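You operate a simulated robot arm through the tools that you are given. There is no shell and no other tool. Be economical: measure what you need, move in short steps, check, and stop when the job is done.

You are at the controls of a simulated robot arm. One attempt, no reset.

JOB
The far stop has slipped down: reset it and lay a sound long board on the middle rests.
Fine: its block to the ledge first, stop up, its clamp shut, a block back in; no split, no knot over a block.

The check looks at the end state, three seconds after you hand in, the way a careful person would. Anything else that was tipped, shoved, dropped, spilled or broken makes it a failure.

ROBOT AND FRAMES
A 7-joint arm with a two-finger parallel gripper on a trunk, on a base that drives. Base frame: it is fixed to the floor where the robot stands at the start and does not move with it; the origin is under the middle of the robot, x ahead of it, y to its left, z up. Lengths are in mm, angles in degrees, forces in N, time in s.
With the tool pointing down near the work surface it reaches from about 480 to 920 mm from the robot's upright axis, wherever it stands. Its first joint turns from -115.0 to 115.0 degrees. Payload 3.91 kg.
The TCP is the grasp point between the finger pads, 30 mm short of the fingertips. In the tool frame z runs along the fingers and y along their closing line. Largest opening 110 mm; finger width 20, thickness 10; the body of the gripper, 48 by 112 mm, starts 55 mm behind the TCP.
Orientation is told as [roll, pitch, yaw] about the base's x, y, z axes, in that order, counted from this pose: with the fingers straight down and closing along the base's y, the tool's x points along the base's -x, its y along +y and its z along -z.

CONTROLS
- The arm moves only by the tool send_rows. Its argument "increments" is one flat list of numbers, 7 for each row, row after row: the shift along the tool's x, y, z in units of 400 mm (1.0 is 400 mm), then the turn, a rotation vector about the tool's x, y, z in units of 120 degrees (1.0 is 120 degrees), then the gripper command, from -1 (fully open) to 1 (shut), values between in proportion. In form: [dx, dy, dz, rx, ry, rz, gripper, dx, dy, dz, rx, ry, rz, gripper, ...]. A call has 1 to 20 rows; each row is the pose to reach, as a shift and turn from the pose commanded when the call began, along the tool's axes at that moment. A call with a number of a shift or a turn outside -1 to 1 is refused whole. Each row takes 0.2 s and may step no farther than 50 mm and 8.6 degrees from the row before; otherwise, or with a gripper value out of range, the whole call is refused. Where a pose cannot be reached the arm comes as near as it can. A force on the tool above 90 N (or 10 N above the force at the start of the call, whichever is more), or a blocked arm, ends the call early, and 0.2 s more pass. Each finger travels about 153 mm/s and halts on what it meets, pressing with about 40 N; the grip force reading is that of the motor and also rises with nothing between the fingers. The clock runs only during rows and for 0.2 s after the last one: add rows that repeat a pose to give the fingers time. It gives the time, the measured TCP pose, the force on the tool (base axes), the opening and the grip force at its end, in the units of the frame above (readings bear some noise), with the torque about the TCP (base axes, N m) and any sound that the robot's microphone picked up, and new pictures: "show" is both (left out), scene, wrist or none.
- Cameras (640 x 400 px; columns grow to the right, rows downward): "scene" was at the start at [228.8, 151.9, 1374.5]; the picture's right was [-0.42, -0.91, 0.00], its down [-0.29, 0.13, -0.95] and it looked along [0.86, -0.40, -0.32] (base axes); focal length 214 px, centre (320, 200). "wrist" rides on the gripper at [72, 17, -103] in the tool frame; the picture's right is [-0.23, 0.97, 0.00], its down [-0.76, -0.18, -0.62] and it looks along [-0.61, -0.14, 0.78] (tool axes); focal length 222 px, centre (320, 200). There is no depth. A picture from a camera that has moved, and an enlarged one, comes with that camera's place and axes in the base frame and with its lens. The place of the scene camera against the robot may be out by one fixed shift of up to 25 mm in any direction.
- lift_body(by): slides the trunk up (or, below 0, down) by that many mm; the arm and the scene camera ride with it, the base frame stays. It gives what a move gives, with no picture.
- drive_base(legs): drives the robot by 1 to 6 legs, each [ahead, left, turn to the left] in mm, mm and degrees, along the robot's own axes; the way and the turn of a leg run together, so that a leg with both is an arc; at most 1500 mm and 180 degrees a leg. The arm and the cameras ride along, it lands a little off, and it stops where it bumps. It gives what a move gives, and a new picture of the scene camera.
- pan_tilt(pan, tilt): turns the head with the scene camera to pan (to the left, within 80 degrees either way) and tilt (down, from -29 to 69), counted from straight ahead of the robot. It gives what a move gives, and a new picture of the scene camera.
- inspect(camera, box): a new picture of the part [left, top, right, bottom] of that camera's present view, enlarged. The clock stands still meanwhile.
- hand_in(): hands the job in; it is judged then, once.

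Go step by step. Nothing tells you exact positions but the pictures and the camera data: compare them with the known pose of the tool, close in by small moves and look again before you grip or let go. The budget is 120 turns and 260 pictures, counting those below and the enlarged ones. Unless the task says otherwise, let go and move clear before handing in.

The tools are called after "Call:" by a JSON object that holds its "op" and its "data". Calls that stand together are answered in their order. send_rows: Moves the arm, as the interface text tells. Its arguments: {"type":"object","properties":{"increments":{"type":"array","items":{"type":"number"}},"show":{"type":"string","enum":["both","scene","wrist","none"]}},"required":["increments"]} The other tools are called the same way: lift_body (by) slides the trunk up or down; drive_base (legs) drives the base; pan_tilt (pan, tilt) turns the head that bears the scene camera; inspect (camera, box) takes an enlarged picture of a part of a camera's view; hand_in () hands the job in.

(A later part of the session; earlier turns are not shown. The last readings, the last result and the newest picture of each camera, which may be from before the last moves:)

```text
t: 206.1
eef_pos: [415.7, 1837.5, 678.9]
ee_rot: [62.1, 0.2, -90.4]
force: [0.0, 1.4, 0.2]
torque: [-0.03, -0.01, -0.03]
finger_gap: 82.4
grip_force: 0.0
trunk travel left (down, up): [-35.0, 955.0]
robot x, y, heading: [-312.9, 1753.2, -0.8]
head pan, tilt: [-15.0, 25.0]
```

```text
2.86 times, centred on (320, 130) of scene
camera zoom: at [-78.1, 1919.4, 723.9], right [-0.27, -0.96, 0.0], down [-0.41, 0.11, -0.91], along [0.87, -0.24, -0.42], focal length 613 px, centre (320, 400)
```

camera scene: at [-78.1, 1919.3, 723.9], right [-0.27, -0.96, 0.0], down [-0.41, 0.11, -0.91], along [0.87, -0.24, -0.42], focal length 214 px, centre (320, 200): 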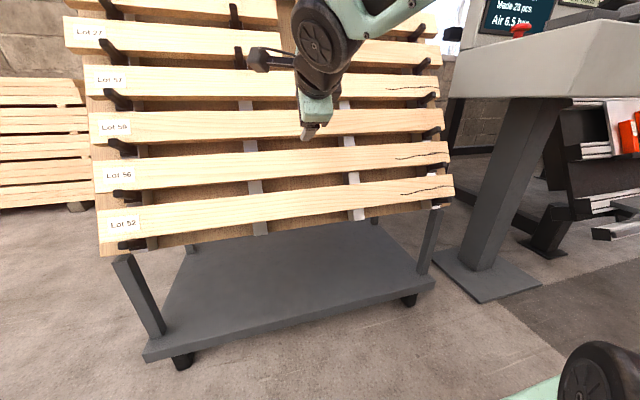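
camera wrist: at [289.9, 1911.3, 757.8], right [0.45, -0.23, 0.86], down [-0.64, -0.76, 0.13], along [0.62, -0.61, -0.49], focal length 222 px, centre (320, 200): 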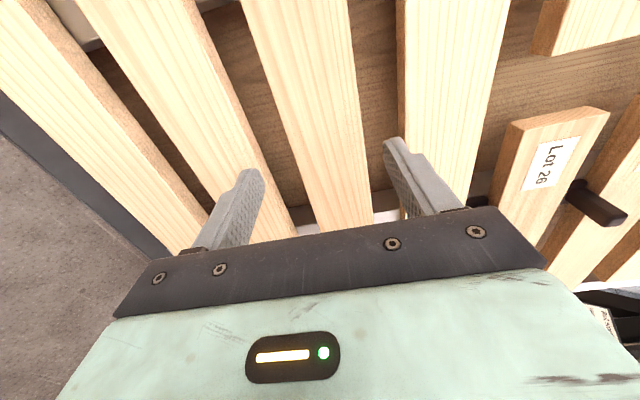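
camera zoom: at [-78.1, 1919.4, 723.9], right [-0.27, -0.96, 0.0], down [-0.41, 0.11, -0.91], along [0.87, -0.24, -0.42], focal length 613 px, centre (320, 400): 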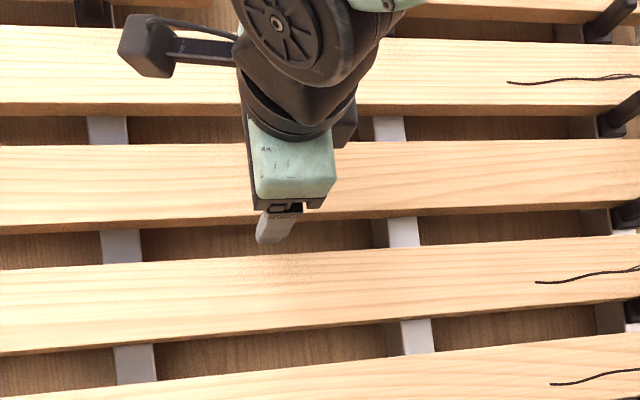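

Fingertips are just at the board's face, straddling it. I go 18 mm deeper and close.

Call:
{"op": "send_rows", "data": {"increments": [0, -0.004, 0.025, 0, 0, 0, -0.5, 0, -0.004, 0.045, 0, 0, 0, -0.5, 0, -0.004, 0.045, 0, 0, 0, 0.2, 0, -0.004, 0.045, 0, 0, 0, 0.2]}}

Call:
{"op": "inspect", "data": {"camera": "scene", "box": [60, 60, 480, 260]}}

```text
t: 207.1
eef_pos: [431.3, 1837.6, 669.2]
ee_rot: [62.2, 0.2, -90.5]
force: [5.5, -2.1, 7.8]
torque: [-0.45, -0.31, -0.05]
finger_gap: 59.8
grip_force: 40.2
trunk travel left (down, up): [-35.0, 955.0]
robot x, y, heading: [-314.1, 1753.4, -0.8]
head pan, tilt: [-15.0, 25.0]
camera scene: at [-78.1, 1919.3, 724.0], right [-0.27, -0.96, 0.0], down [-0.41, 0.11, -0.91], along [0.87, -0.24, -0.42], focal length 214 px, centre (320, 200)
camera wrist: at [347.4, 1910.6, 732.4], right [0.45, -0.23, 0.86], down [-0.64, -0.76, 0.13], along [0.62, -0.61, -0.49], focal length 222 px, centre (320, 200)
```

scene: 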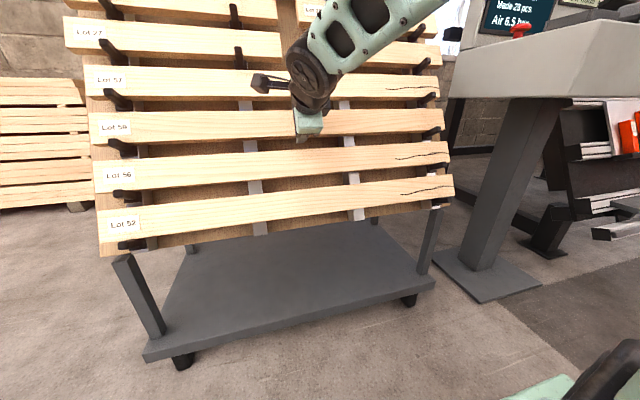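
wrist: 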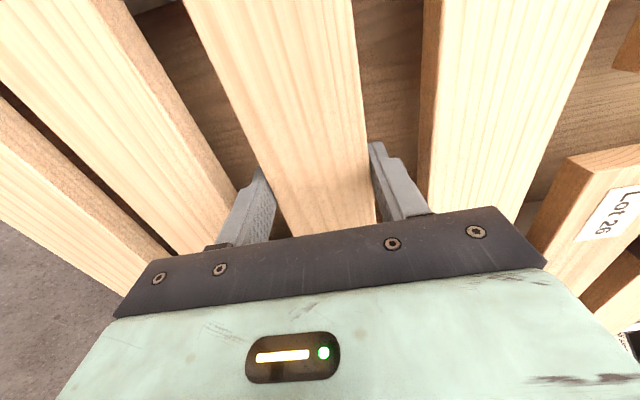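

```text
1.52 times, centred on (270, 160) of scene
camera zoom: at [-78.1, 1919.3, 724.0], right [-0.27, -0.96, 0.0], down [-0.41, 0.11, -0.91], along [0.87, -0.24, -0.42], focal length 327 px, centre (396, 261)
```

zoom: 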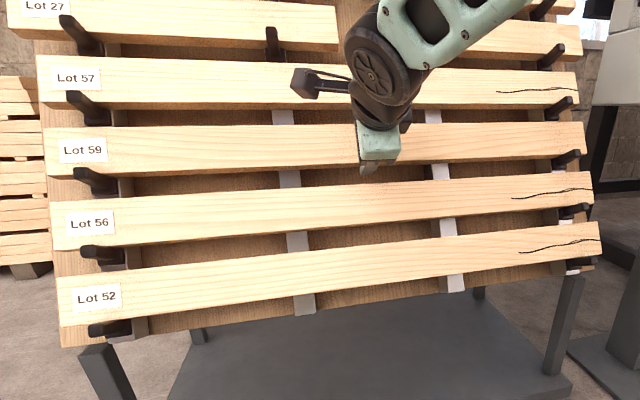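

Gripped at its middle (59.8 mm wide). I lift 6 mm off the pegs and draw it straight out.

Call:
{"op": "send_rows", "data": {"increments": [0, 0.008, 0, 0, 0, 0, 0.3, 0, 0.016, 0, 0, 0, 0, 0.3, 0, 0.016, 0, 0, 0, 0, 0.3], "show": "none"}}

Call:
{"op": "inspect", "data": {"camera": "scene", "box": [60, 60, 480, 260]}}

```text
t: 207.9
eef_pos: [433.3, 1837.6, 673.9]
ee_rot: [62.1, 0.2, -90.3]
force: [-4.9, 0.5, -4.0]
torque: [-0.03, 0.29, -0.65]
finger_gap: 59.7
grip_force: 39.9
trunk travel left (down, up): [-35.0, 955.0]
robot x, y, heading: [-315.3, 1752.5, -0.6]
head pan, tilt: [-15.0, 25.0]
```

```text
1.52 times, centred on (270, 160) of scene
camera zoom: at [-78.1, 1919.4, 723.8], right [-0.27, -0.96, 0.0], down [-0.41, 0.11, -0.91], along [0.87, -0.24, -0.42], focal length 327 px, centre (396, 261)
```

zoom: 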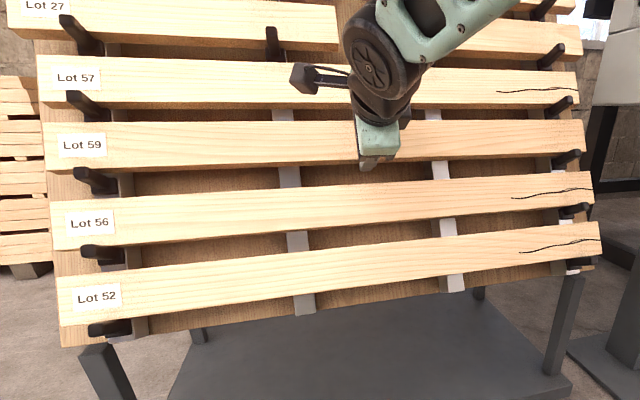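

Call:
{"op": "send_rows", "data": {"increments": [0, 0, -0.05, 0, 0, 0, 0.3, 0, 0, -0.12, 0, 0, 0, 0.3, 0, 0, -0.2, 0, 0, 0, 0.3, 0, 0, -0.28, 0, 0, 0, 0.3]}}

Call:
{"op": "inspect", "data": {"camera": "scene", "box": [0, 0, 480, 300]}}

```text
t: 208.9
eef_pos: [336.2, 1838.2, 725.9]
ee_rot: [62.0, 0.2, -90.5]
force: [1.0, -0.7, -5.0]
torque: [0.04, 0.04, -0.03]
finger_gap: 59.8
grip_force: 40.0
trunk travel left (down, up): [-35.0, 955.0]
robot x, y, heading: [-311.4, 1752.3, -0.6]
head pan, tilt: [-15.0, 25.0]
camera scene: at [-77.9, 1919.4, 723.8], right [-0.27, -0.96, 0.0], down [-0.41, 0.11, -0.91], along [0.87, -0.24, -0.42], focal length 214 px, centre (320, 200)
camera wrist: at [252.2, 1911.2, 789.7], right [0.45, -0.23, 0.86], down [-0.64, -0.76, 0.13], along [0.62, -0.61, -0.49], focal length 222 px, centre (320, 200)
```

scene: 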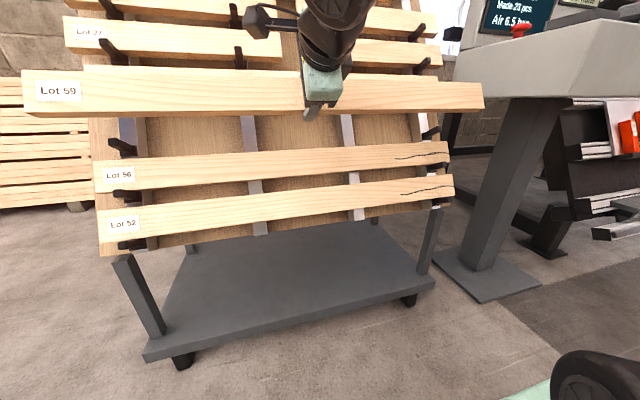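
wrist: 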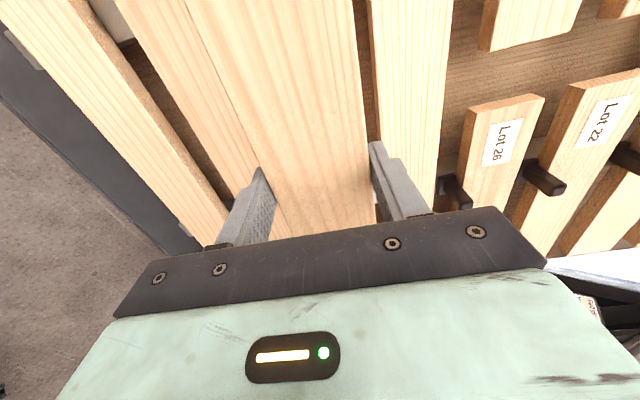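

```text
1.33 times, centred on (240, 150) of scene
camera zoom: at [-77.9, 1919.4, 723.8], right [-0.27, -0.96, 0.0], down [-0.41, 0.11, -0.91], along [0.87, -0.24, -0.42], focal length 286 px, centre (427, 267)
```

zoom: 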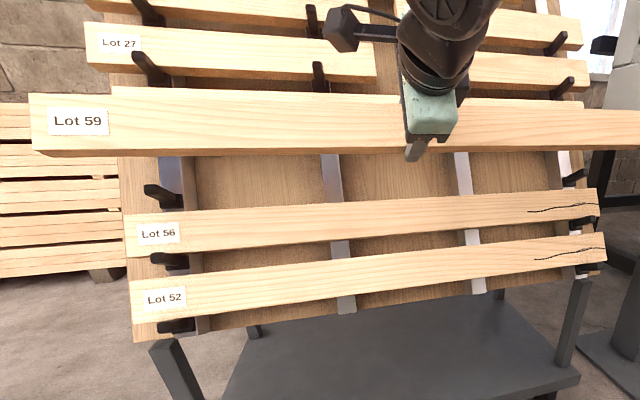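

Lot 59 is free and looks clean. I back away, pass the console, and bring it before the two columns with the trunk raised.

Call:
{"op": "drive_base", "data": {"legs": [[-600, 0, 0.6], [0, -1500, 0], [0, -716, 0]]}}

Call:
{"op": "lift_body", "data": {"by": 350}}

Call:
{"op": "pan_tilt", "data": {"pan": -20, "tilt": 15}}

```text
t: 222.8
eef_pos: [-257.7, -339.1, 726.5]
ee_rot: [62.0, 0.2, -89.1]
force: [0.5, 0.4, -3.7]
torque: [0.05, 0.05, 0.04]
finger_gap: 59.7
grip_force: 40.2
trunk travel left (down, up): [-35.0, 955.0]
robot x, y, heading: [-905.3, -439.4, 0.8]
head pan, tilt: [-15.0, 25.0]
camera scene: at [-674.8, -267.3, 723.8], right [-0.25, -0.97, 0.0], down [-0.41, 0.1, -0.91], along [0.88, -0.22, -0.42], focal length 214 px, centre (320, 200)
```

scene: 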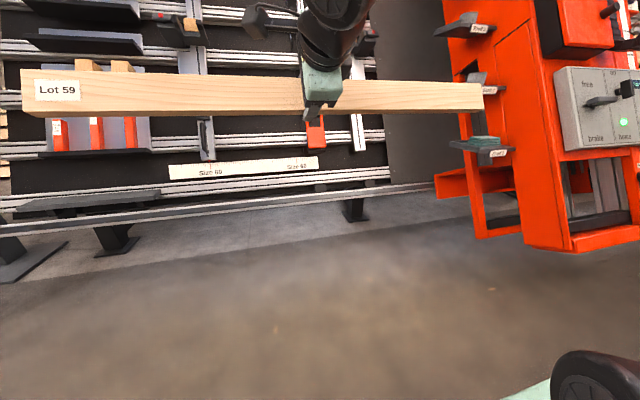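

```text
t: 226.2
eef_pos: [-258.3, -338.5, 1076.5]
ee_rot: [62.0, 0.3, -89.1]
force: [-0.2, 0.5, -4.9]
torque: [-0.01, 0.05, -0.03]
finger_gap: 59.7
grip_force: 40.0
trunk travel left (down, up): [-385.0, 605.0]
robot x, y, heading: [-904.9, -439.5, 0.8]
head pan, tilt: [-15.0, 25.0]
```

```text
t: 226.9
eef_pos: [-259.3, -337.7, 1076.8]
ee_rot: [62.0, 0.1, -89.1]
force: [0.1, -0.1, -4.5]
torque: [-0.03, 0.07, 0.01]
finger_gap: 59.9
grip_force: 39.4
trunk travel left (down, up): [-385.0, 605.0]
robot x, y, heading: [-907.9, -438.0, 0.4]
head pan, tilt: [-20.0, 15.0]
camera scene: at [-675.8, -275.4, 1090.0], right [-0.33, -0.94, 0.0], down [-0.24, 0.09, -0.97], along [0.91, -0.32, -0.26], focal length 214 px, centre (320, 200)
```

scene: 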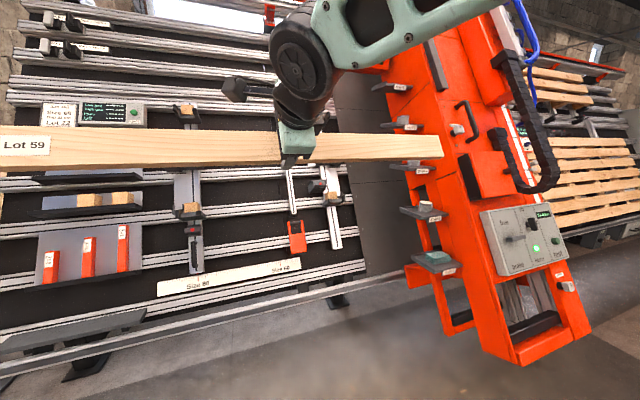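

Call:
{"op": "drive_base", "data": {"legs": [[0, 0, -0.8], [680, -30, 0]]}}

Call:
{"op": "pan_tilt", "data": {"pan": 0, "tilt": 0}}

```text
t: 231.0
eef_pos: [422.2, -376.4, 1076.3]
ee_rot: [62.0, 0.2, -89.9]
force: [0.3, 0.1, -4.4]
torque: [0.01, 0.02, -0.04]
finger_gap: 59.8
grip_force: 40.2
trunk travel left (down, up): [-385.0, 605.0]
robot x, y, heading: [-221.9, -467.6, -0.1]
head pan, tilt: [-20.0, 15.0]
camera scene: at [5.3, -308.2, 1090.0], right [-0.34, -0.94, 0.0], down [-0.24, 0.09, -0.97], along [0.91, -0.33, -0.26], focal length 214 px, centre (320, 200)
```

scene: 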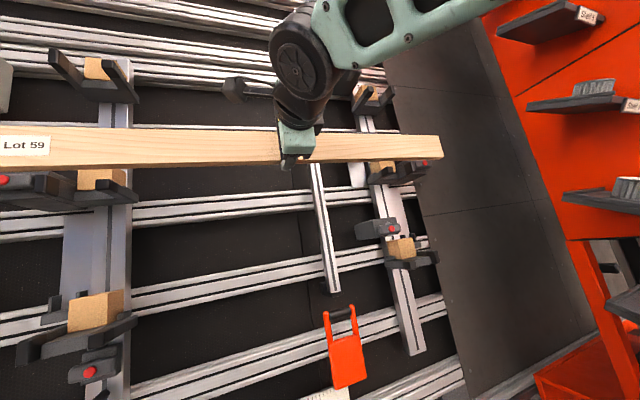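

```text
t: 231.8
eef_pos: [420.7, -376.2, 1077.5]
ee_rot: [61.9, 0.1, -89.8]
force: [-0.4, -0.1, -4.3]
torque: [0.03, 0.05, -0.04]
finger_gap: 59.8
grip_force: 40.2
trunk travel left (down, up): [-385.0, 605.0]
robot x, y, heading: [-227.4, -467.4, -0.3]
head pan, tilt: [0.0, 0.0]
camera scene: at [7.5, -276.4, 1114.1], right [0.0, -1.0, 0.0], down [0.0, 0.0, -1.0], along [1.0, 0.0, 0.0], focal length 214 px, centre (320, 200)
```

scene: 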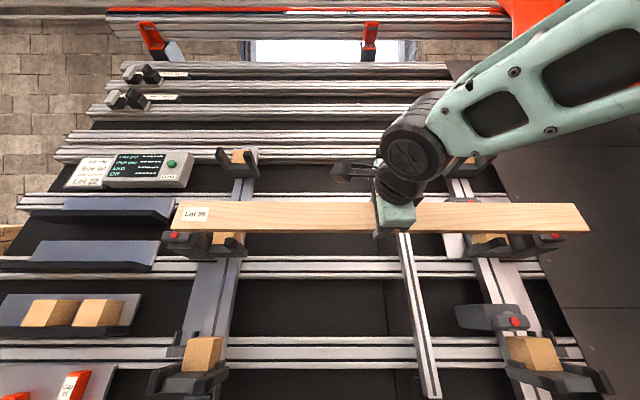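

Board is parallel to the rig and roughly centred. I set the tilt to 25° and move partly in, 8 mm above the seat height.

Call:
{"op": "send_rows", "data": {"increments": [0, 0.026, 0.049, -0.009, 0, 0, 0.3, 0, 0.052, 0.098, -0.018, 0, 0, 0.3, 0, 0.0775, 0.146, -0.025, 0, 0, 0.3, 0, 0.0775, 0.146, -0.025, 0, 0, 0.3]}}

Call:
{"op": "inspect", "data": {"camera": "scene", "box": [130, 170, 290, 270]}}

Call:
{"op": "inspect", "data": {"camera": "scene", "box": [440, 170, 600, 270]}}

```text
t: 232.8
eef_pos: [488.2, -376.4, 1076.0]
ee_rot: [64.9, 0.1, -89.8]
force: [0.3, 1.0, -4.3]
torque: [0.01, 0.09, 0.02]
finger_gap: 59.6
grip_force: 39.7
trunk travel left (down, up): [-385.0, 605.0]
robot x, y, heading: [-229.8, -470.1, -0.0]
head pan, tilt: [0.0, 0.0]
camera scene: at [7.5, -276.3, 1114.2], right [0.0, -1.0, 0.0], down [0.0, 0.0, -1.0], along [1.0, 0.0, 0.0], focal length 214 px, centre (320, 200)
camera wrist: at [400.0, -303.5, 1135.2], right [0.41, -0.23, 0.88], down [-0.64, -0.76, 0.1], along [0.65, -0.6, -0.46], focal length 222 px, centre (320, 200)
```

scene: 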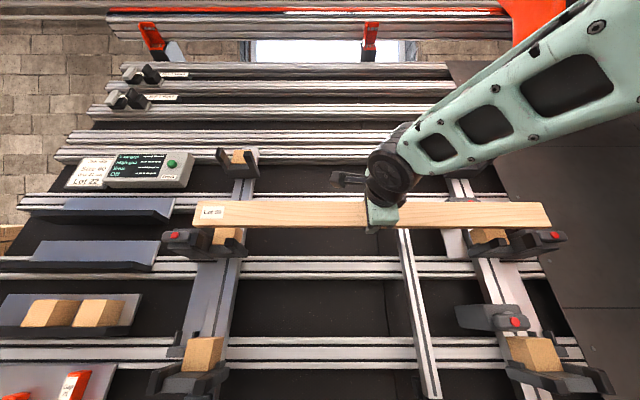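
wrist: 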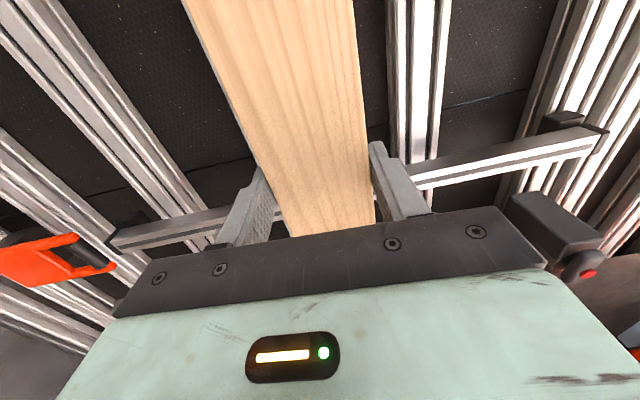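

```text
4.00 times, centred on (210, 220) of scene
camera zoom: at [7.5, -276.3, 1114.2], right [0.0, -1.0, 0.0], down [0.0, 0.0, -1.0], along [1.0, 0.0, 0.0], focal length 858 px, centre (760, 120)
```

zoom: 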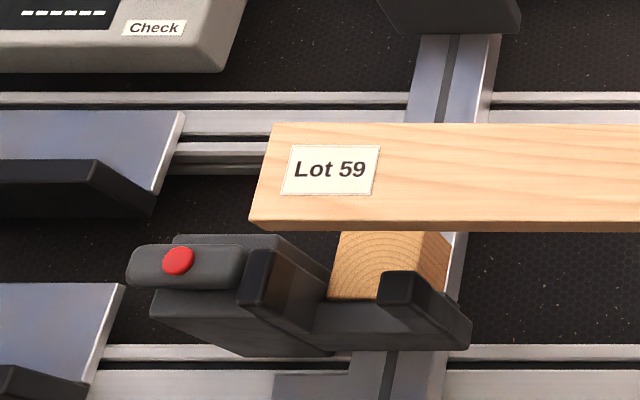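

```text
4.00 times, centred on (520, 220) of scene
camera zoom: at [7.5, -276.3, 1114.2], right [0.0, -1.0, 0.0], down [0.0, 0.0, -1.0], along [1.0, 0.0, 0.0], focal length 858 px, centre (-480, 120)
```

zoom: 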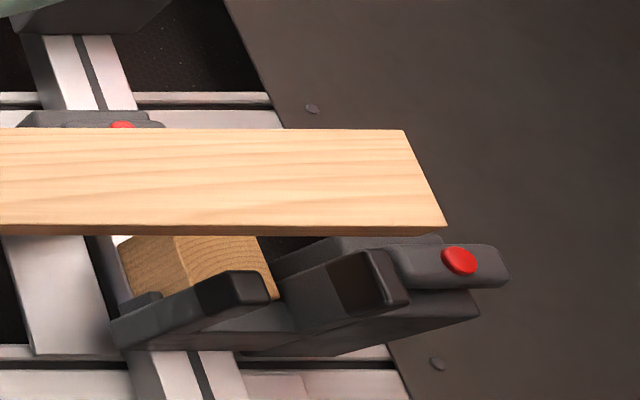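

Board is level within ~3 mm and about 8 mm high. I shift 4 mm left, trim the roll, and advance until just before the arm tips to compare heights at equal depth.

Call:
{"op": "send_rows", "data": {"increments": [0.005, 0, 0.04, 0, 0, -0.0015, 0.3, 0.01, 0, 0.075, 0, 0, -0.0015, 0.3], "show": "none"}}

Call:
{"op": "inspect", "data": {"camera": "scene", "box": [150, 190, 270, 270]}}

Call:
{"op": "inspect", "data": {"camera": "scene", "box": [450, 190, 570, 270]}}

```text
t: 233.4
eef_pos: [515.9, -370.7, 1064.3]
ee_rot: [65.1, 0.0, -89.8]
force: [0.3, -0.4, -4.1]
torque: [0.01, 0.04, -0.04]
finger_gap: 59.8
grip_force: 39.6
trunk travel left (down, up): [-385.0, 605.0]
robot x, y, heading: [-225.3, -467.4, 0.3]
head pan, tilt: [0.0, 0.0]
```

```text
5.00 times, centred on (210, 230) of scene
camera zoom: at [7.5, -276.3, 1114.2], right [0.0, -1.0, 0.0], down [0.0, 0.0, -1.0], along [1.0, 0.0, 0.0], focal length 1072 px, centre (870, 50)
```

zoom: 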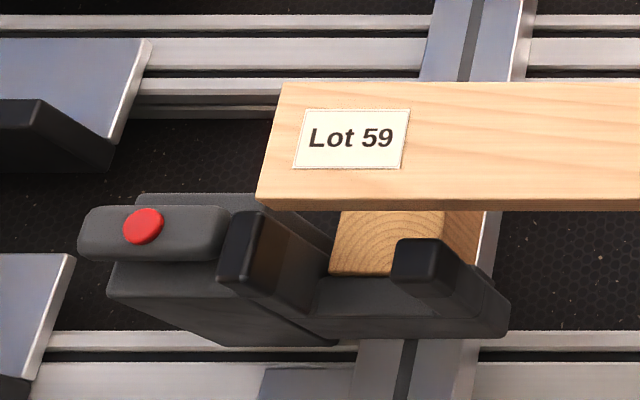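

```text
5.00 times, centred on (510, 230) of scene
camera zoom: at [7.5, -276.3, 1114.2], right [0.0, -1.0, 0.0], down [0.0, 0.0, -1.0], along [1.0, 0.0, 0.0], focal length 1072 px, centre (-630, 50)
```

zoom: 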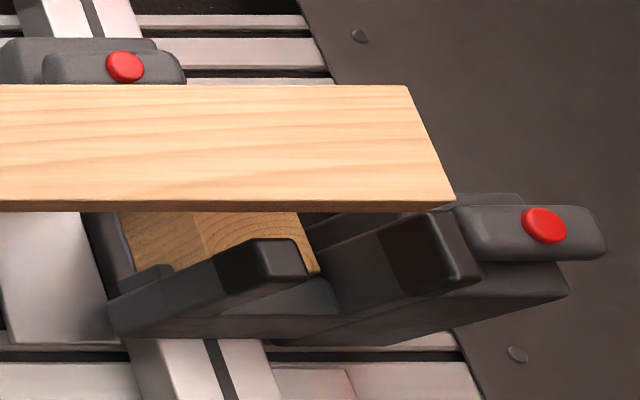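

Board and outer arms are centred together (about 7 mm to spare each end). Its lower edge is ~14 mm above the inner arms. I back 10 mm, lower 11 mm, and check again.

Call:
{"op": "send_rows", "data": {"increments": [0, 0, -0.025, 0, 0, 0, 0.3, 0, -0.0275, -0.025, 0, 0, 0, 0.3], "show": "none"}}

Call:
{"op": "inspect", "data": {"camera": "scene", "box": [150, 190, 270, 270]}}

Call:
{"op": "inspect", "data": {"camera": "scene", "box": [450, 190, 570, 270]}}

```text
t: 234.0
eef_pos: [501.0, -370.3, 1057.7]
ee_rot: [65.0, 0.0, -89.7]
force: [1.0, 0.1, -4.3]
torque: [0.02, 0.06, 0.0]
finger_gap: 59.8
grip_force: 40.6
trunk travel left (down, up): [-385.0, 605.0]
robot x, y, heading: [-222.5, -467.4, -0.3]
head pan, tilt: [0.0, 0.0]
```

```text
5.00 times, centred on (210, 230) of scene
camera zoom: at [7.5, -276.3, 1114.2], right [0.0, -1.0, 0.0], down [0.0, 0.0, -1.0], along [1.0, 0.0, 0.0], focal length 1072 px, centre (870, 50)
```

zoom: 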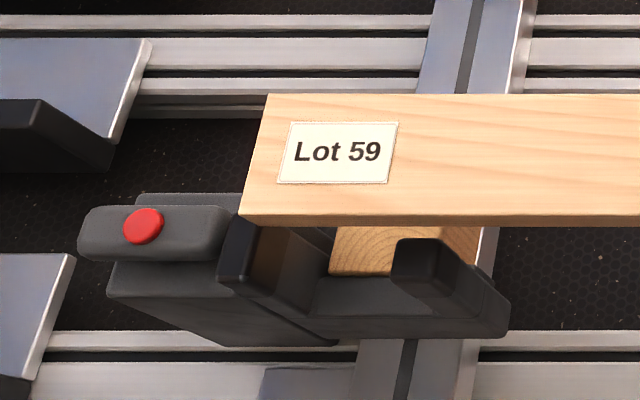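

```text
5.00 times, centred on (510, 230) of scene
camera zoom: at [7.5, -276.3, 1114.2], right [0.0, -1.0, 0.0], down [0.0, 0.0, -1.0], along [1.0, 0.0, 0.0], focal length 1072 px, centre (-630, 50)
```

zoom: 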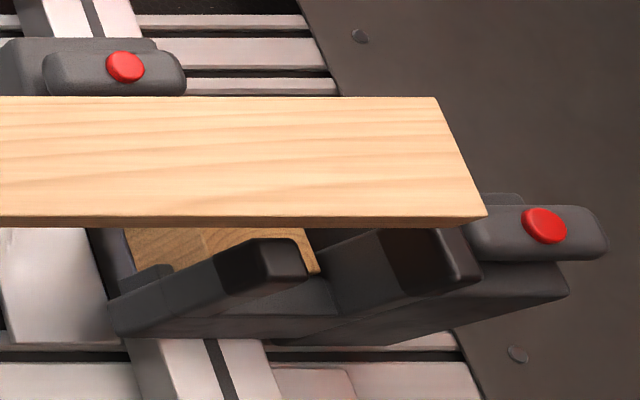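

Height is now within ~1 mm of the arms; I raise 3 mm and slide in between the outer arms.

Call:
{"op": "send_rows", "data": {"increments": [0, 0.0075, 0, 0, 0, 0, 0.3, 0, 0.0075, 0.04, 0, 0, 0, 0.3, 0, 0.0075, 0.08, 0, 0, 0, 0.3, 0, 0.0075, 0.11, 0, 0, 0, 0.3], "show": "none"}}

Call:
{"op": "inspect", "data": {"camera": "scene", "box": [150, 190, 270, 270]}}

Call:
{"op": "inspect", "data": {"camera": "scene", "box": [450, 190, 570, 270]}}

```text
t: 235.0
eef_pos: [542.2, -371.7, 1042.9]
ee_rot: [65.0, -0.1, -89.6]
force: [-0.8, -0.4, -4.5]
torque: [0.02, 0.07, 0.01]
finger_gap: 59.8
grip_force: 39.7
trunk travel left (down, up): [-385.0, 605.0]
robot x, y, heading: [-225.9, -467.5, -0.1]
head pan, tilt: [0.0, 0.0]
```

```text
5.00 times, centred on (210, 230) of scene
camera zoom: at [7.5, -276.3, 1114.2], right [0.0, -1.0, 0.0], down [0.0, 0.0, -1.0], along [1.0, 0.0, 0.0], focal length 1072 px, centre (870, 50)
```

zoom: 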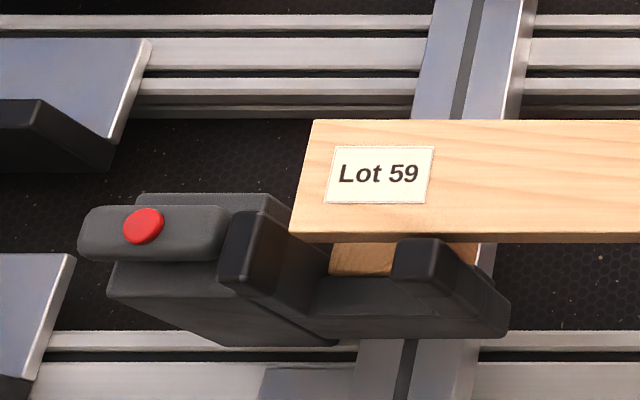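

```text
5.00 times, centred on (510, 230) of scene
camera zoom: at [7.5, -276.3, 1114.2], right [0.0, -1.0, 0.0], down [0.0, 0.0, -1.0], along [1.0, 0.0, 0.0], focal length 1072 px, centre (-630, 50)
```

zoom: 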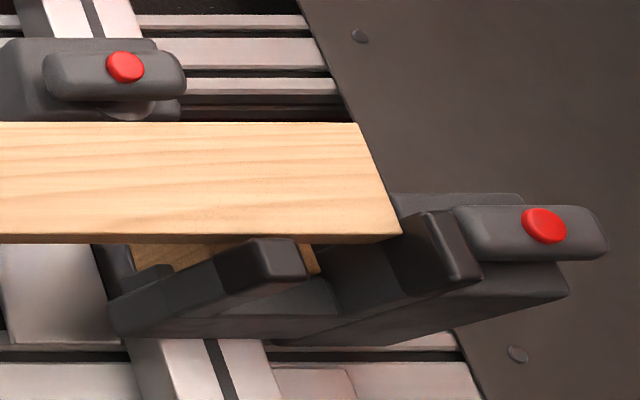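

Inside the outer arms now. I lower onto the arms gently, then slide back.

Call:
{"op": "send_rows", "data": {"increments": [0, -0.005, 0, 0, 0, 0, 0.3, 0, -0.0085, 0, 0, 0, 0, 0.3], "show": "none"}}

Call:
{"op": "send_rows", "data": {"increments": [0, 0, 0.03, 0, 0, 0, 0.3, 0, 0, 0.06, 0, 0, 0, 0.3], "show": "none"}}

Call:
{"op": "inspect", "data": {"camera": "scene", "box": [150, 190, 270, 270]}}

Call:
{"op": "inspect", "data": {"camera": "scene", "box": [450, 190, 570, 270]}}

```text
t: 235.6
eef_pos: [540.7, -371.8, 1040.0]
ee_rot: [65.1, 0.0, -89.7]
force: [-0.7, 0.6, -4.2]
torque: [0.22, 0.04, -0.11]
finger_gap: 60.1
grip_force: 39.5
trunk travel left (down, up): [-385.0, 605.0]
robot x, y, heading: [-228.3, -469.0, 0.1]
head pan, tilt: [0.0, 0.0]
```

```text
t: 236.2
eef_pos: [561.4, -372.2, 1028.3]
ee_rot: [65.1, 0.1, -89.8]
force: [-0.5, 0.5, -3.6]
torque: [-0.01, 0.08, -0.07]
finger_gap: 59.9
grip_force: 40.4
trunk travel left (down, up): [-385.0, 605.0]
robot x, y, heading: [-226.9, -470.4, 0.1]
head pan, tilt: [0.0, 0.0]
```

```text
5.00 times, centred on (210, 230) of scene
camera zoom: at [7.5, -276.2, 1114.2], right [0.0, -1.0, 0.0], down [0.0, 0.0, -1.0], along [1.0, 0.0, 0.0], focal length 1072 px, centre (870, 50)
```

zoom: 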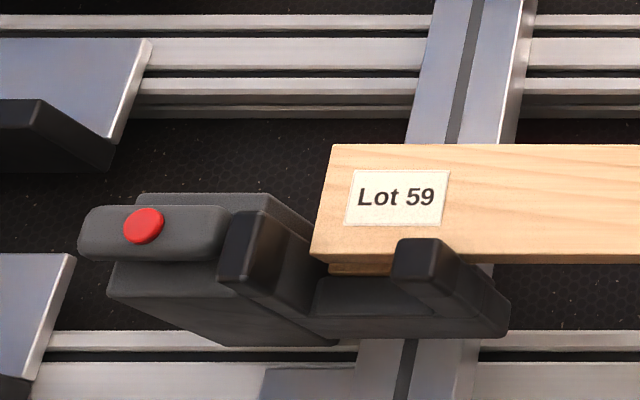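

```text
5.00 times, centred on (510, 230) of scene
camera zoom: at [7.5, -276.2, 1114.2], right [0.0, -1.0, 0.0], down [0.0, 0.0, -1.0], along [1.0, 0.0, 0.0], focal length 1072 px, centre (-630, 50)
```

zoom: 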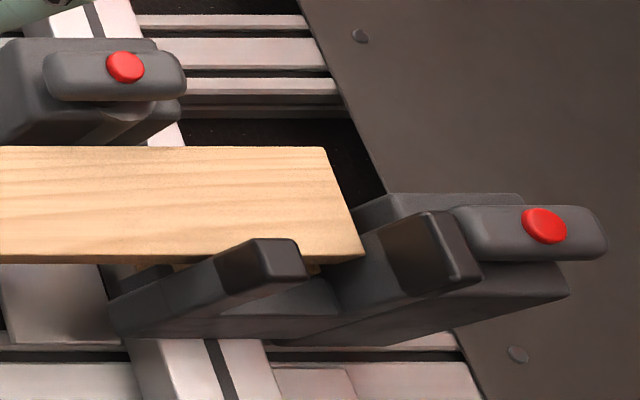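

Call:
{"op": "send_rows", "data": {"increments": [0, 0, 0.02, 0, 0, 0, 0.3, 0, 0, 0.04, 0, 0, 0, 0.3], "show": "none"}}

Call:
{"op": "send_rows", "data": {"increments": [0, 0, 0.01, 0, 0, 0, 0.3, 0, 0, 0.02, 0, 0, 0, 0.3], "show": "none"}}

Call:
{"op": "inspect", "data": {"camera": "scene", "box": [150, 190, 270, 270]}}

Call:
{"op": "inspect", "data": {"camera": "scene", "box": [450, 190, 570, 270]}}

```text
t: 236.8
eef_pos: [574.4, -370.7, 1023.9]
ee_rot: [65.0, 0.1, -89.6]
force: [-35.6, -3.3, 5.4]
torque: [-0.13, 1.09, 0.03]
finger_gap: 60.4
grip_force: 39.5
trunk travel left (down, up): [-385.0, 605.0]
robot x, y, heading: [-223.8, -468.5, 0.1]
head pan, tilt: [0.0, 0.0]
```

```text
t: 237.4
eef_pos: [578.5, -370.9, 1021.8]
ee_rot: [65.3, 0.1, -89.5]
force: [-32.5, 3.3, 9.0]
torque: [-0.03, 0.91, 0.07]
finger_gap: 60.6
grip_force: 40.3
out of reach, approached as far as the arm can: row 2
trunk travel left (down, up): [-385.0, 605.0]
robot x, y, heading: [-227.9, -470.3, 0.2]
head pan, tilt: [0.0, 0.0]
```

```text
5.00 times, centred on (210, 230) of scene
camera zoom: at [5.7, -276.1, 1114.7], right [0.0, -1.0, 0.0], down [0.0, 0.0, -1.0], along [1.0, 0.0, 0.0], focal length 1072 px, centre (870, 50)
```

zoom: 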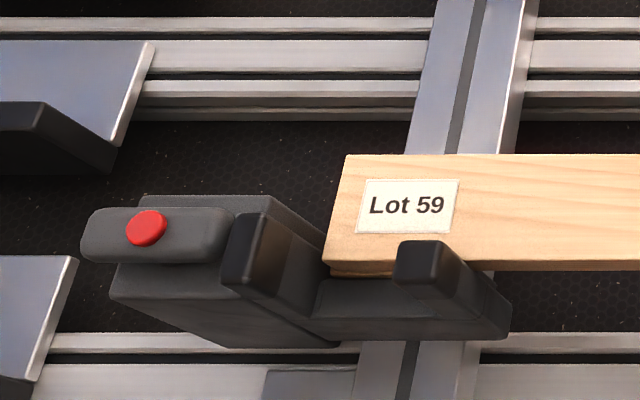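

```text
5.00 times, centred on (510, 230) of scene
camera zoom: at [5.7, -276.1, 1114.7], right [0.0, -1.0, 0.0], down [0.0, 0.0, -1.0], along [1.0, 0.0, 0.0], focal length 1072 px, centre (-630, 50)
```

zoom: 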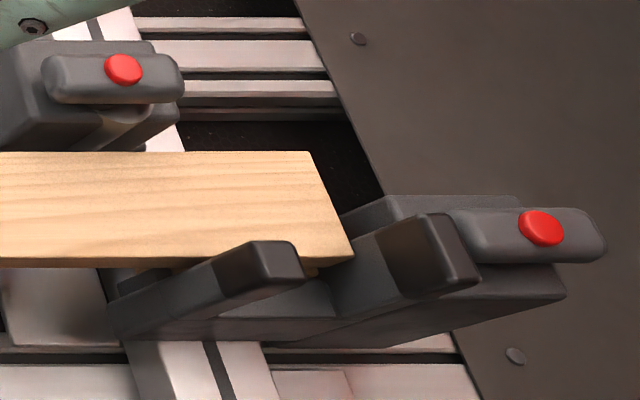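

Back contact reached evenly on both blocks. I ease off, lower onto the arms and watch the force.

Call:
{"op": "send_rows", "data": {"increments": [0, -0.004, -0.01, 0, 0, 0, 0.3, 0, -0.0075, -0.01, 0, 0, 0, 0.3], "show": "none"}}

Call:
{"op": "inspect", "data": {"camera": "scene", "box": [150, 190, 270, 270]}}

Call:
{"op": "inspect", "data": {"camera": "scene", "box": [450, 190, 570, 270]}}

```text
t: 238.0
eef_pos: [577.2, -371.9, 1019.5]
ee_rot: [65.2, 0.0, -89.6]
force: [10.2, 10.3, 6.6]
torque: [0.18, 0.03, 0.2]
finger_gap: 60.0
grip_force: 39.8
trunk travel left (down, up): [-385.0, 605.0]
robot x, y, heading: [-224.7, -468.6, -0.1]
head pan, tilt: [0.0, 0.0]
```

```text
5.00 times, centred on (210, 230) of scene
camera zoom: at [8.1, -275.7, 1114.2], right [0.0, -1.0, 0.0], down [0.0, 0.0, -1.0], along [1.0, 0.0, 0.0], focal length 1072 px, centre (870, 50)
```

zoom: 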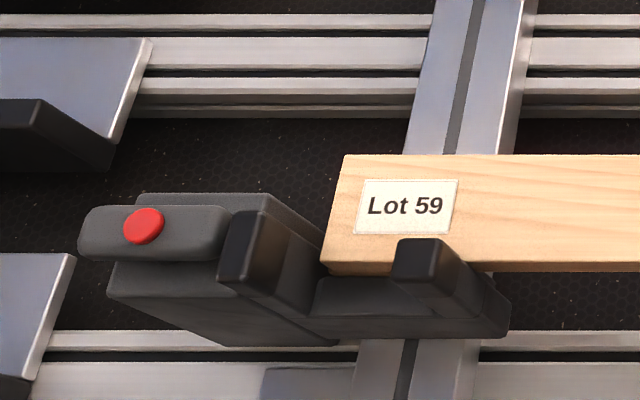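

```text
5.00 times, centred on (510, 230) of scene
camera zoom: at [8.1, -275.7, 1114.2], right [0.0, -1.0, 0.0], down [0.0, 0.0, -1.0], along [1.0, 0.0, 0.0], focal length 1072 px, centre (-630, 50)
```

zoom: 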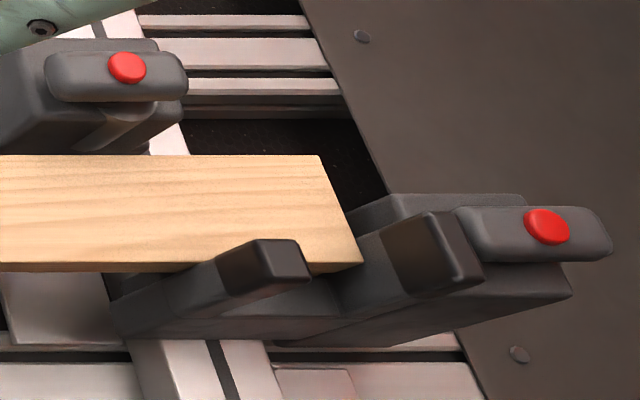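

The right end leans on the right outer arm (10 N sideways): I lift 3 mm, shift 4 mm left, and lower again.

Call:
{"op": "send_rows", "data": {"increments": [0, 0.0075, -0.005, 0, 0, 0, 0.3, 0.005, 0.0075, -0.005, 0, 0, 0, 0.3, 0.01, 0.0075, -0.005, 0, 0, 0, 0.3], "show": "none"}}

Call:
{"op": "send_rows", "data": {"increments": [0, -0.004, 0, 0, 0, 0, 0.3, 0, -0.008, 0, 0, 0, 0, 0.3], "show": "none"}}

Call:
{"op": "inspect", "data": {"camera": "scene", "box": [150, 190, 270, 270]}}

Call:
{"op": "inspect", "data": {"camera": "scene", "box": [450, 190, 570, 270]}}

```text
t: 238.8
eef_pos: [575.1, -372.3, 1021.8]
ee_rot: [64.9, 0.0, -89.9]
force: [0.7, -0.6, -4.0]
torque: [0.01, 0.05, 0.0]
finger_gap: 59.7
grip_force: 40.2
trunk travel left (down, up): [-385.0, 605.0]
robot x, y, heading: [-226.2, -467.5, 0.1]
head pan, tilt: [0.0, 0.0]
```

```text
t: 239.4
eef_pos: [574.1, -369.9, 1021.7]
ee_rot: [65.2, 0.0, -89.7]
force: [8.5, -1.0, 7.5]
torque: [-0.78, 0.02, -0.59]
finger_gap: 60.1
grip_force: 40.0
trunk travel left (down, up): [-385.0, 605.0]
robot x, y, heading: [-225.6, -469.4, 0.0]
head pan, tilt: [0.0, 0.0]
```

```text
5.00 times, centred on (210, 230) of scene
camera zoom: at [7.5, -276.4, 1114.5], right [0.0, -1.0, 0.0], down [0.0, 0.0, -1.0], along [1.0, 0.0, 0.0], focal length 1072 px, centre (870, 50)
```

zoom: 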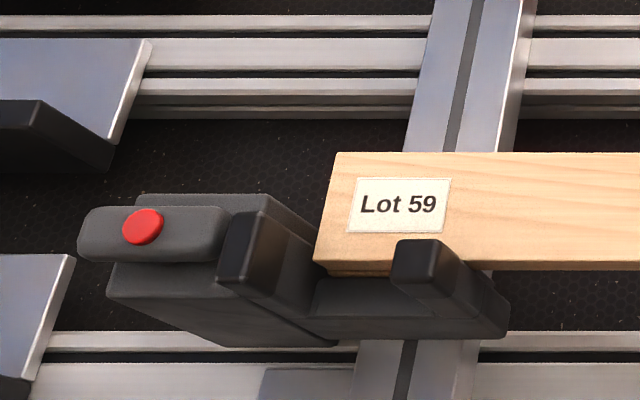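

```text
5.00 times, centred on (510, 230) of scene
camera zoom: at [7.5, -276.4, 1114.5], right [0.0, -1.0, 0.0], down [0.0, 0.0, -1.0], along [1.0, 0.0, 0.0], focal length 1072 px, centre (-630, 50)
```

zoom: 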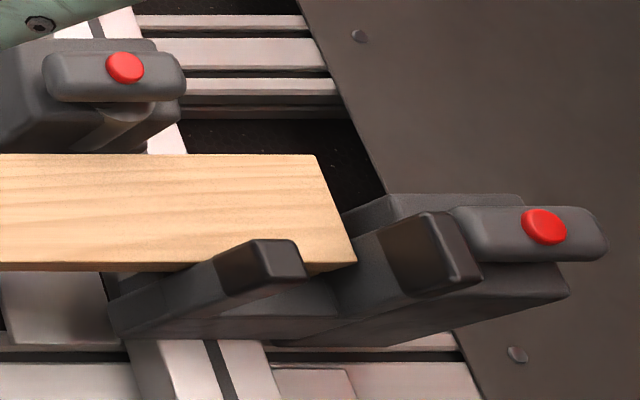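

Now the left end rides on its outer arm: the fit is tight. I lift, go 2 mm back right, and lower.

Call:
{"op": "send_rows", "data": {"increments": [0, 0.0075, 0, 0, 0, 0, 0.3, -0.005, 0.0075, 0, 0, 0, 0, 0.3, -0.005, 0.002, 0, 0, 0, 0, 0.3], "show": "none"}}

Call:
{"op": "send_rows", "data": {"increments": [0, -0.004, 0, 0, 0, 0, 0.3, 0, -0.008, 0, 0, 0, 0, 0.3], "show": "none"}}

Call:
{"op": "inspect", "data": {"camera": "scene", "box": [180, 205, 260, 265]}}

Call:
{"op": "inspect", "data": {"camera": "scene", "box": [470, 205, 550, 265]}}

```text
t: 240.2
eef_pos: [575.1, -369.6, 1021.7]
ee_rot: [65.2, 0.0, -89.5]
force: [7.2, 4.6, 7.6]
torque: [-0.23, 0.02, -0.47]
finger_gap: 60.1
grip_force: 39.7
trunk travel left (down, up): [-385.0, 605.0]
robot x, y, heading: [-227.5, -468.0, 0.3]
head pan, tilt: [0.0, 0.0]
```

```text
t: 240.8
eef_pos: [573.8, -369.4, 1021.9]
ee_rot: [65.6, 0.1, -89.5]
force: [24.3, 8.3, 28.8]
torque: [-0.36, -0.08, 0.14]
finger_gap: 59.7
grip_force: 39.9
trunk travel left (down, up): [-385.0, 605.0]
robot x, y, heading: [-229.1, -468.5, -0.0]
head pan, tilt: [0.0, 0.0]
```

```text
6.67 times, centred on (220, 235) of scene
camera zoom: at [7.5, -276.0, 1114.6], right [0.0, -1.0, 0.0], down [0.0, 0.0, -1.0], along [1.0, 0.0, 0.0], focal length 1430 px, centre (987, -33)
```

zoom: 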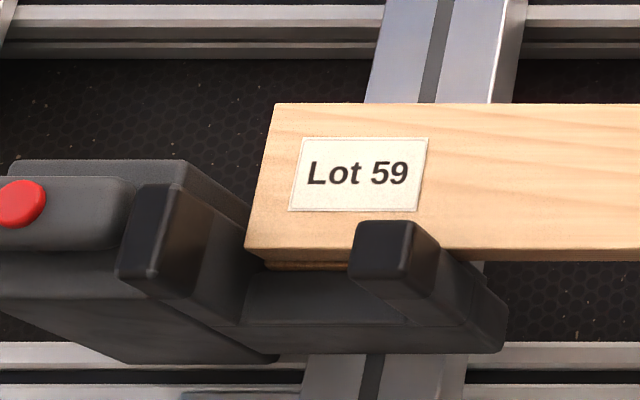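

```text
6.67 times, centred on (510, 235) of scene
camera zoom: at [7.5, -276.0, 1114.6], right [0.0, -1.0, 0.0], down [0.0, 0.0, -1.0], along [1.0, 0.0, 0.0], focal length 1430 px, centre (-947, -33)
```

zoom: 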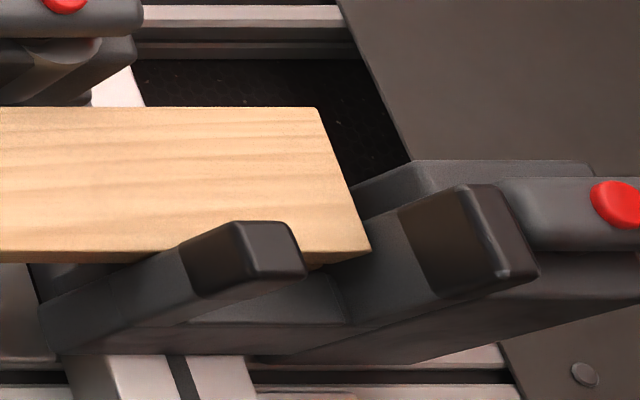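

The board still sits on the left arm. I lift clearly (12 mm commanded), shift 3 mm right, and read the force.

Call:
{"op": "send_rows", "data": {"increments": [0, 0.015, 0, 0, 0, 0, 0.3, 0, 0.022, 0, 0, 0, 0, 0.3, -0.0075, 0.022, 0, 0, 0, 0, 0.3, -0.0075, 0.022, 0, 0, 0, 0, 0.3], "show": "none"}}

Call:
{"op": "inspect", "data": {"camera": "scene", "box": [180, 205, 260, 265]}}

Call:
{"op": "inspect", "data": {"camera": "scene", "box": [470, 205, 550, 265]}}

```text
t: 241.8
eef_pos: [576.4, -371.8, 1022.4]
ee_rot: [64.8, 0.1, -89.6]
force: [-2.4, 8.2, -5.9]
torque: [0.92, 0.1, -0.88]
finger_gap: 59.7
grip_force: 40.1
trunk travel left (down, up): [-385.0, 605.0]
robot x, y, heading: [-226.8, -467.2, 0.3]
head pan, tilt: [0.0, 0.0]
```

```text
6.67 times, centred on (220, 235) of scene
camera zoom: at [7.3, -275.9, 1114.0], right [0.0, -1.0, 0.0], down [0.0, 0.0, -1.0], along [1.0, 0.0, 0.0], focal length 1430 px, centre (987, -33)
```

zoom: 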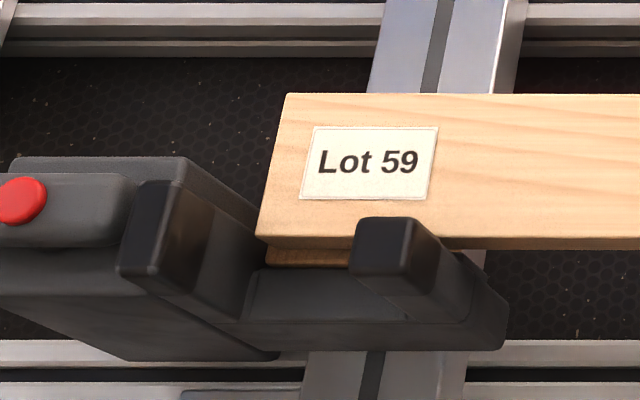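

```text
6.67 times, centred on (510, 235) of scene
camera zoom: at [7.3, -275.9, 1114.0], right [0.0, -1.0, 0.0], down [0.0, 0.0, -1.0], along [1.0, 0.0, 0.0], focal length 1430 px, centre (-947, -33)
```

zoom: 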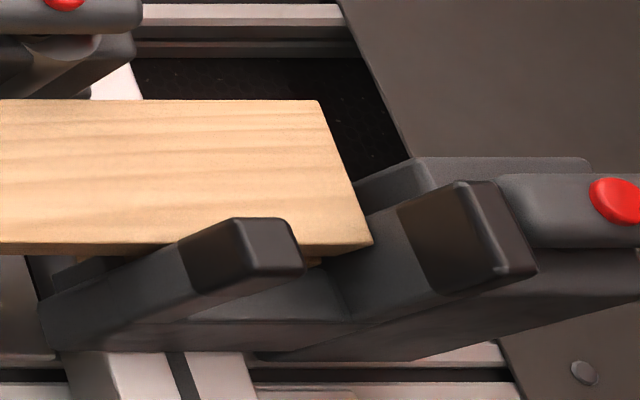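

Call:
{"op": "send_rows", "data": {"increments": [0.001, -0.006, 0, 0, 0, 0, 0.3, 0.001, -0.012, 0, 0, 0, 0, 0.3, 0.001, -0.016, 0, 0, 0, 0, 0.3], "show": "none"}}

Call:
{"op": "inspect", "data": {"camera": "scene", "box": [180, 205, 260, 265]}}

Call:
{"op": "inspect", "data": {"camera": "scene", "box": [470, 205, 550, 265]}}

```text
t: 242.6
eef_pos: [574.7, -371.7, 1020.7]
ee_rot: [65.3, 0.0, -89.5]
force: [11.6, 12.1, 9.2]
torque: [-0.73, -0.06, -0.35]
finger_gap: 60.0
grip_force: 39.9
trunk travel left (down, up): [-385.0, 605.0]
robot x, y, heading: [-225.1, -466.8, 0.1]
head pan, tilt: [0.0, 0.0]
```

```text
6.67 times, centred on (220, 235) of scene
camera zoom: at [7.6, -275.7, 1114.4], right [0.0, -1.0, 0.0], down [0.0, 0.0, -1.0], along [1.0, 0.0, 0.0], focal length 1430 px, centre (987, -33)
```

zoom: 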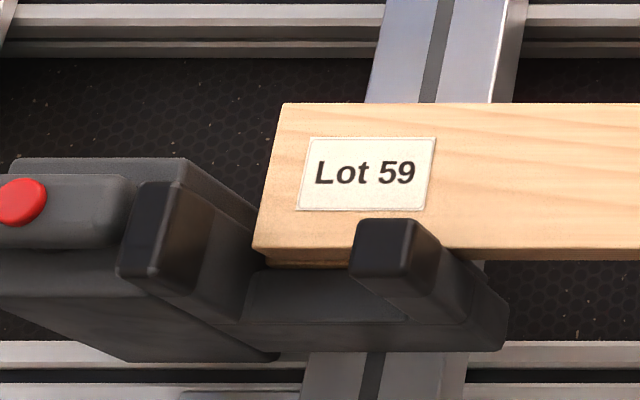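

```text
6.67 times, centred on (510, 235) of scene
camera zoom: at [7.6, -275.7, 1114.4], right [0.0, -1.0, 0.0], down [0.0, 0.0, -1.0], along [1.0, 0.0, 0.0], focal length 1430 px, centre (-947, -33)
```

zoom: 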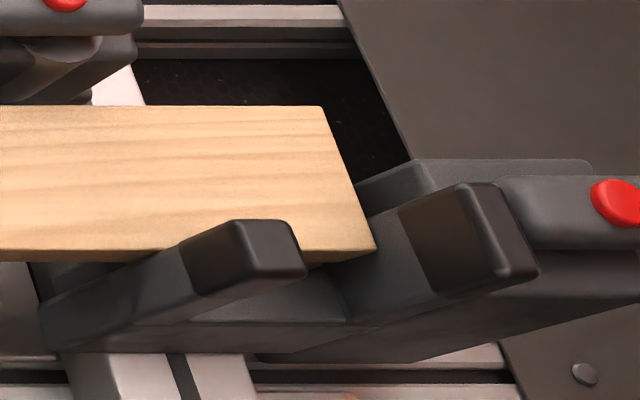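

On re-reading: both ends were supported at the same height; the visible strip is just the gap to the block, and at y≈-370 there was no side force. I go back 2 mm left, then push gently onto the blocks.

Call:
{"op": "send_rows", "data": {"increments": [0, 0.009, 0, 0, 0, 0, 0.3, 0.006, 0.009, 0, 0, 0, 0, 0.3, 0.006, 0.009, 0.006, 0, 0, 0, 0.3, 0.006, 0.002, 0.006, 0, 0, 0, 0.3], "show": "none"}}

Call:
{"op": "inspect", "data": {"camera": "scene", "box": [180, 205, 260, 265]}}

Call:
{"op": "inspect", "data": {"camera": "scene", "box": [470, 205, 550, 265]}}

```text
t: 243.6
eef_pos: [574.8, -372.1, 1020.2]
ee_rot: [65.3, 0.0, -89.7]
force: [-18.5, -0.3, 5.9]
torque: [-0.5, 0.61, -0.8]
finger_gap: 59.7
grip_force: 40.0
trunk travel left (down, up): [-385.0, 605.0]
robot x, y, heading: [-225.4, -467.4, 0.0]
head pan, tilt: [0.0, 0.0]
```

```text
6.67 times, centred on (220, 235) of scene
camera zoom: at [6.2, -276.4, 1114.6], right [0.0, -1.0, 0.0], down [0.0, 0.0, -1.0], along [1.0, 0.0, 0.0], focal length 1430 px, centre (987, -33)
```

zoom: 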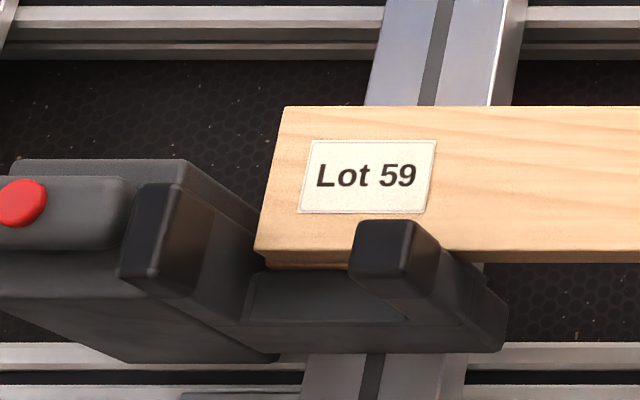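

```text
6.67 times, centred on (510, 235) of scene
camera zoom: at [6.2, -276.4, 1114.6], right [0.0, -1.0, 0.0], down [0.0, 0.0, -1.0], along [1.0, 0.0, 0.0], focal length 1430 px, centre (-947, -33)
```

zoom: 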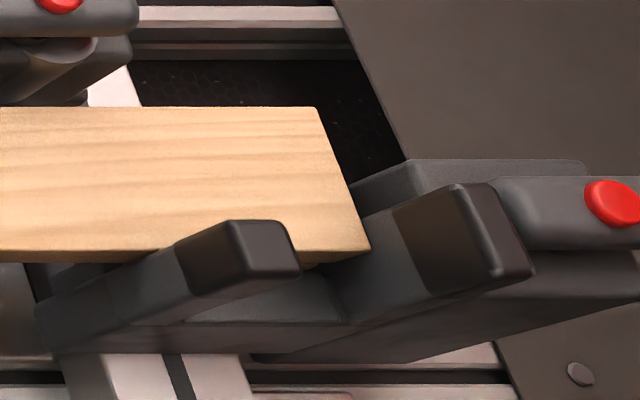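

Back contact on both blocks, no side force. I lower the last bit and open slowly.

Call:
{"op": "send_rows", "data": {"increments": [0, -0.004, -0.003, 0, 0, 0, 0.3, 0, -0.008, -0.003, 0, 0, 0, 0.3], "show": "none"}}

Call:
{"op": "send_rows", "data": {"increments": [0, 0, 0, 0, 0, 0, -0.2, 0, 0, 0, 0, 0, 0, -0.4, 0, 0, 0, 0, 0, 0, -0.4, 0, 0, 0, 0, 0, 0, -0.4], "show": "wrist"}}

Call:
{"op": "inspect", "data": {"camera": "scene", "box": [180, 205, 260, 265]}}

Call:
{"op": "inspect", "data": {"camera": "scene", "box": [470, 205, 550, 265]}}

```text
t: 244.2
eef_pos: [575.1, -372.5, 1020.5]
ee_rot: [65.4, 0.1, -89.7]
force: [15.4, 2.0, 25.9]
torque: [-0.85, 0.15, -0.75]
finger_gap: 59.9
grip_force: 39.8
trunk travel left (down, up): [-385.0, 605.0]
robot x, y, heading: [-224.5, -467.1, 0.1]
head pan, tilt: [0.0, 0.0]
```

```text
t: 245.2
eef_pos: [573.4, -371.5, 1015.7]
ee_rot: [65.0, 0.0, -89.7]
force: [-0.1, -0.6, 0.4]
torque: [-0.01, -0.02, 0.02]
finger_gap: 77.0
grip_force: 0.0
trunk travel left (down, up): [-385.0, 605.0]
robot x, y, heading: [-229.4, -467.9, -0.0]
head pan, tilt: [0.0, 0.0]
camera wrist: at [485.9, -298.1, 1075.1], right [0.41, -0.23, 0.88], down [-0.64, -0.77, 0.1], along [0.65, -0.6, -0.46], focal length 222 px, centre (320, 200)
```

wrist: 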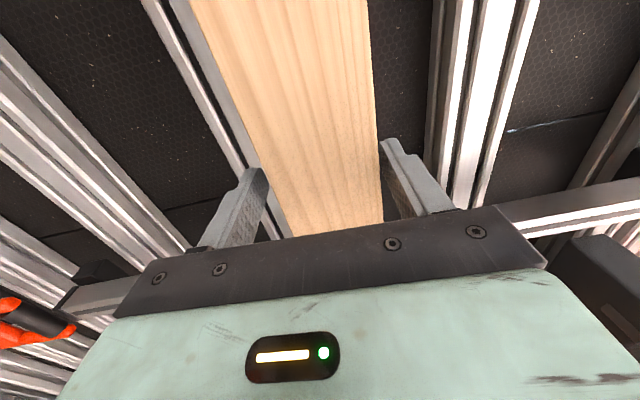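

```text
6.67 times, centred on (220, 235) of scene
camera zoom: at [7.3, -276.3, 1114.2], right [0.0, -1.0, 0.0], down [0.0, 0.0, -1.0], along [1.0, 0.0, 0.0], focal length 1430 px, centre (987, -33)
```

zoom: 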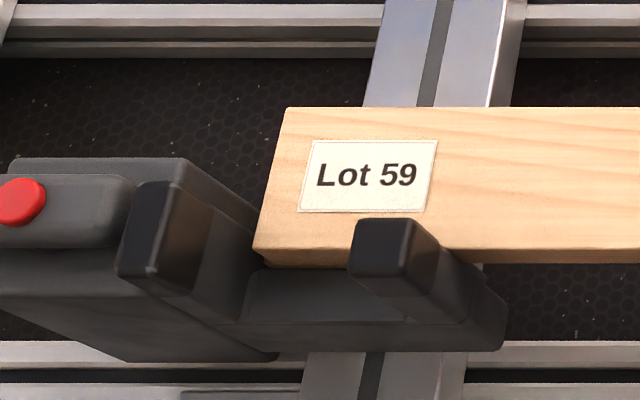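

```text
6.67 times, centred on (510, 235) of scene
camera zoom: at [7.3, -276.3, 1114.2], right [0.0, -1.0, 0.0], down [0.0, 0.0, -1.0], along [1.0, 0.0, 0.0], focal length 1430 px, centre (-947, -33)
```

zoom: 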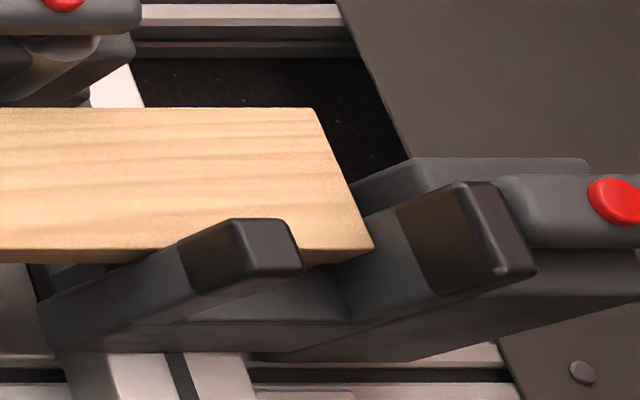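

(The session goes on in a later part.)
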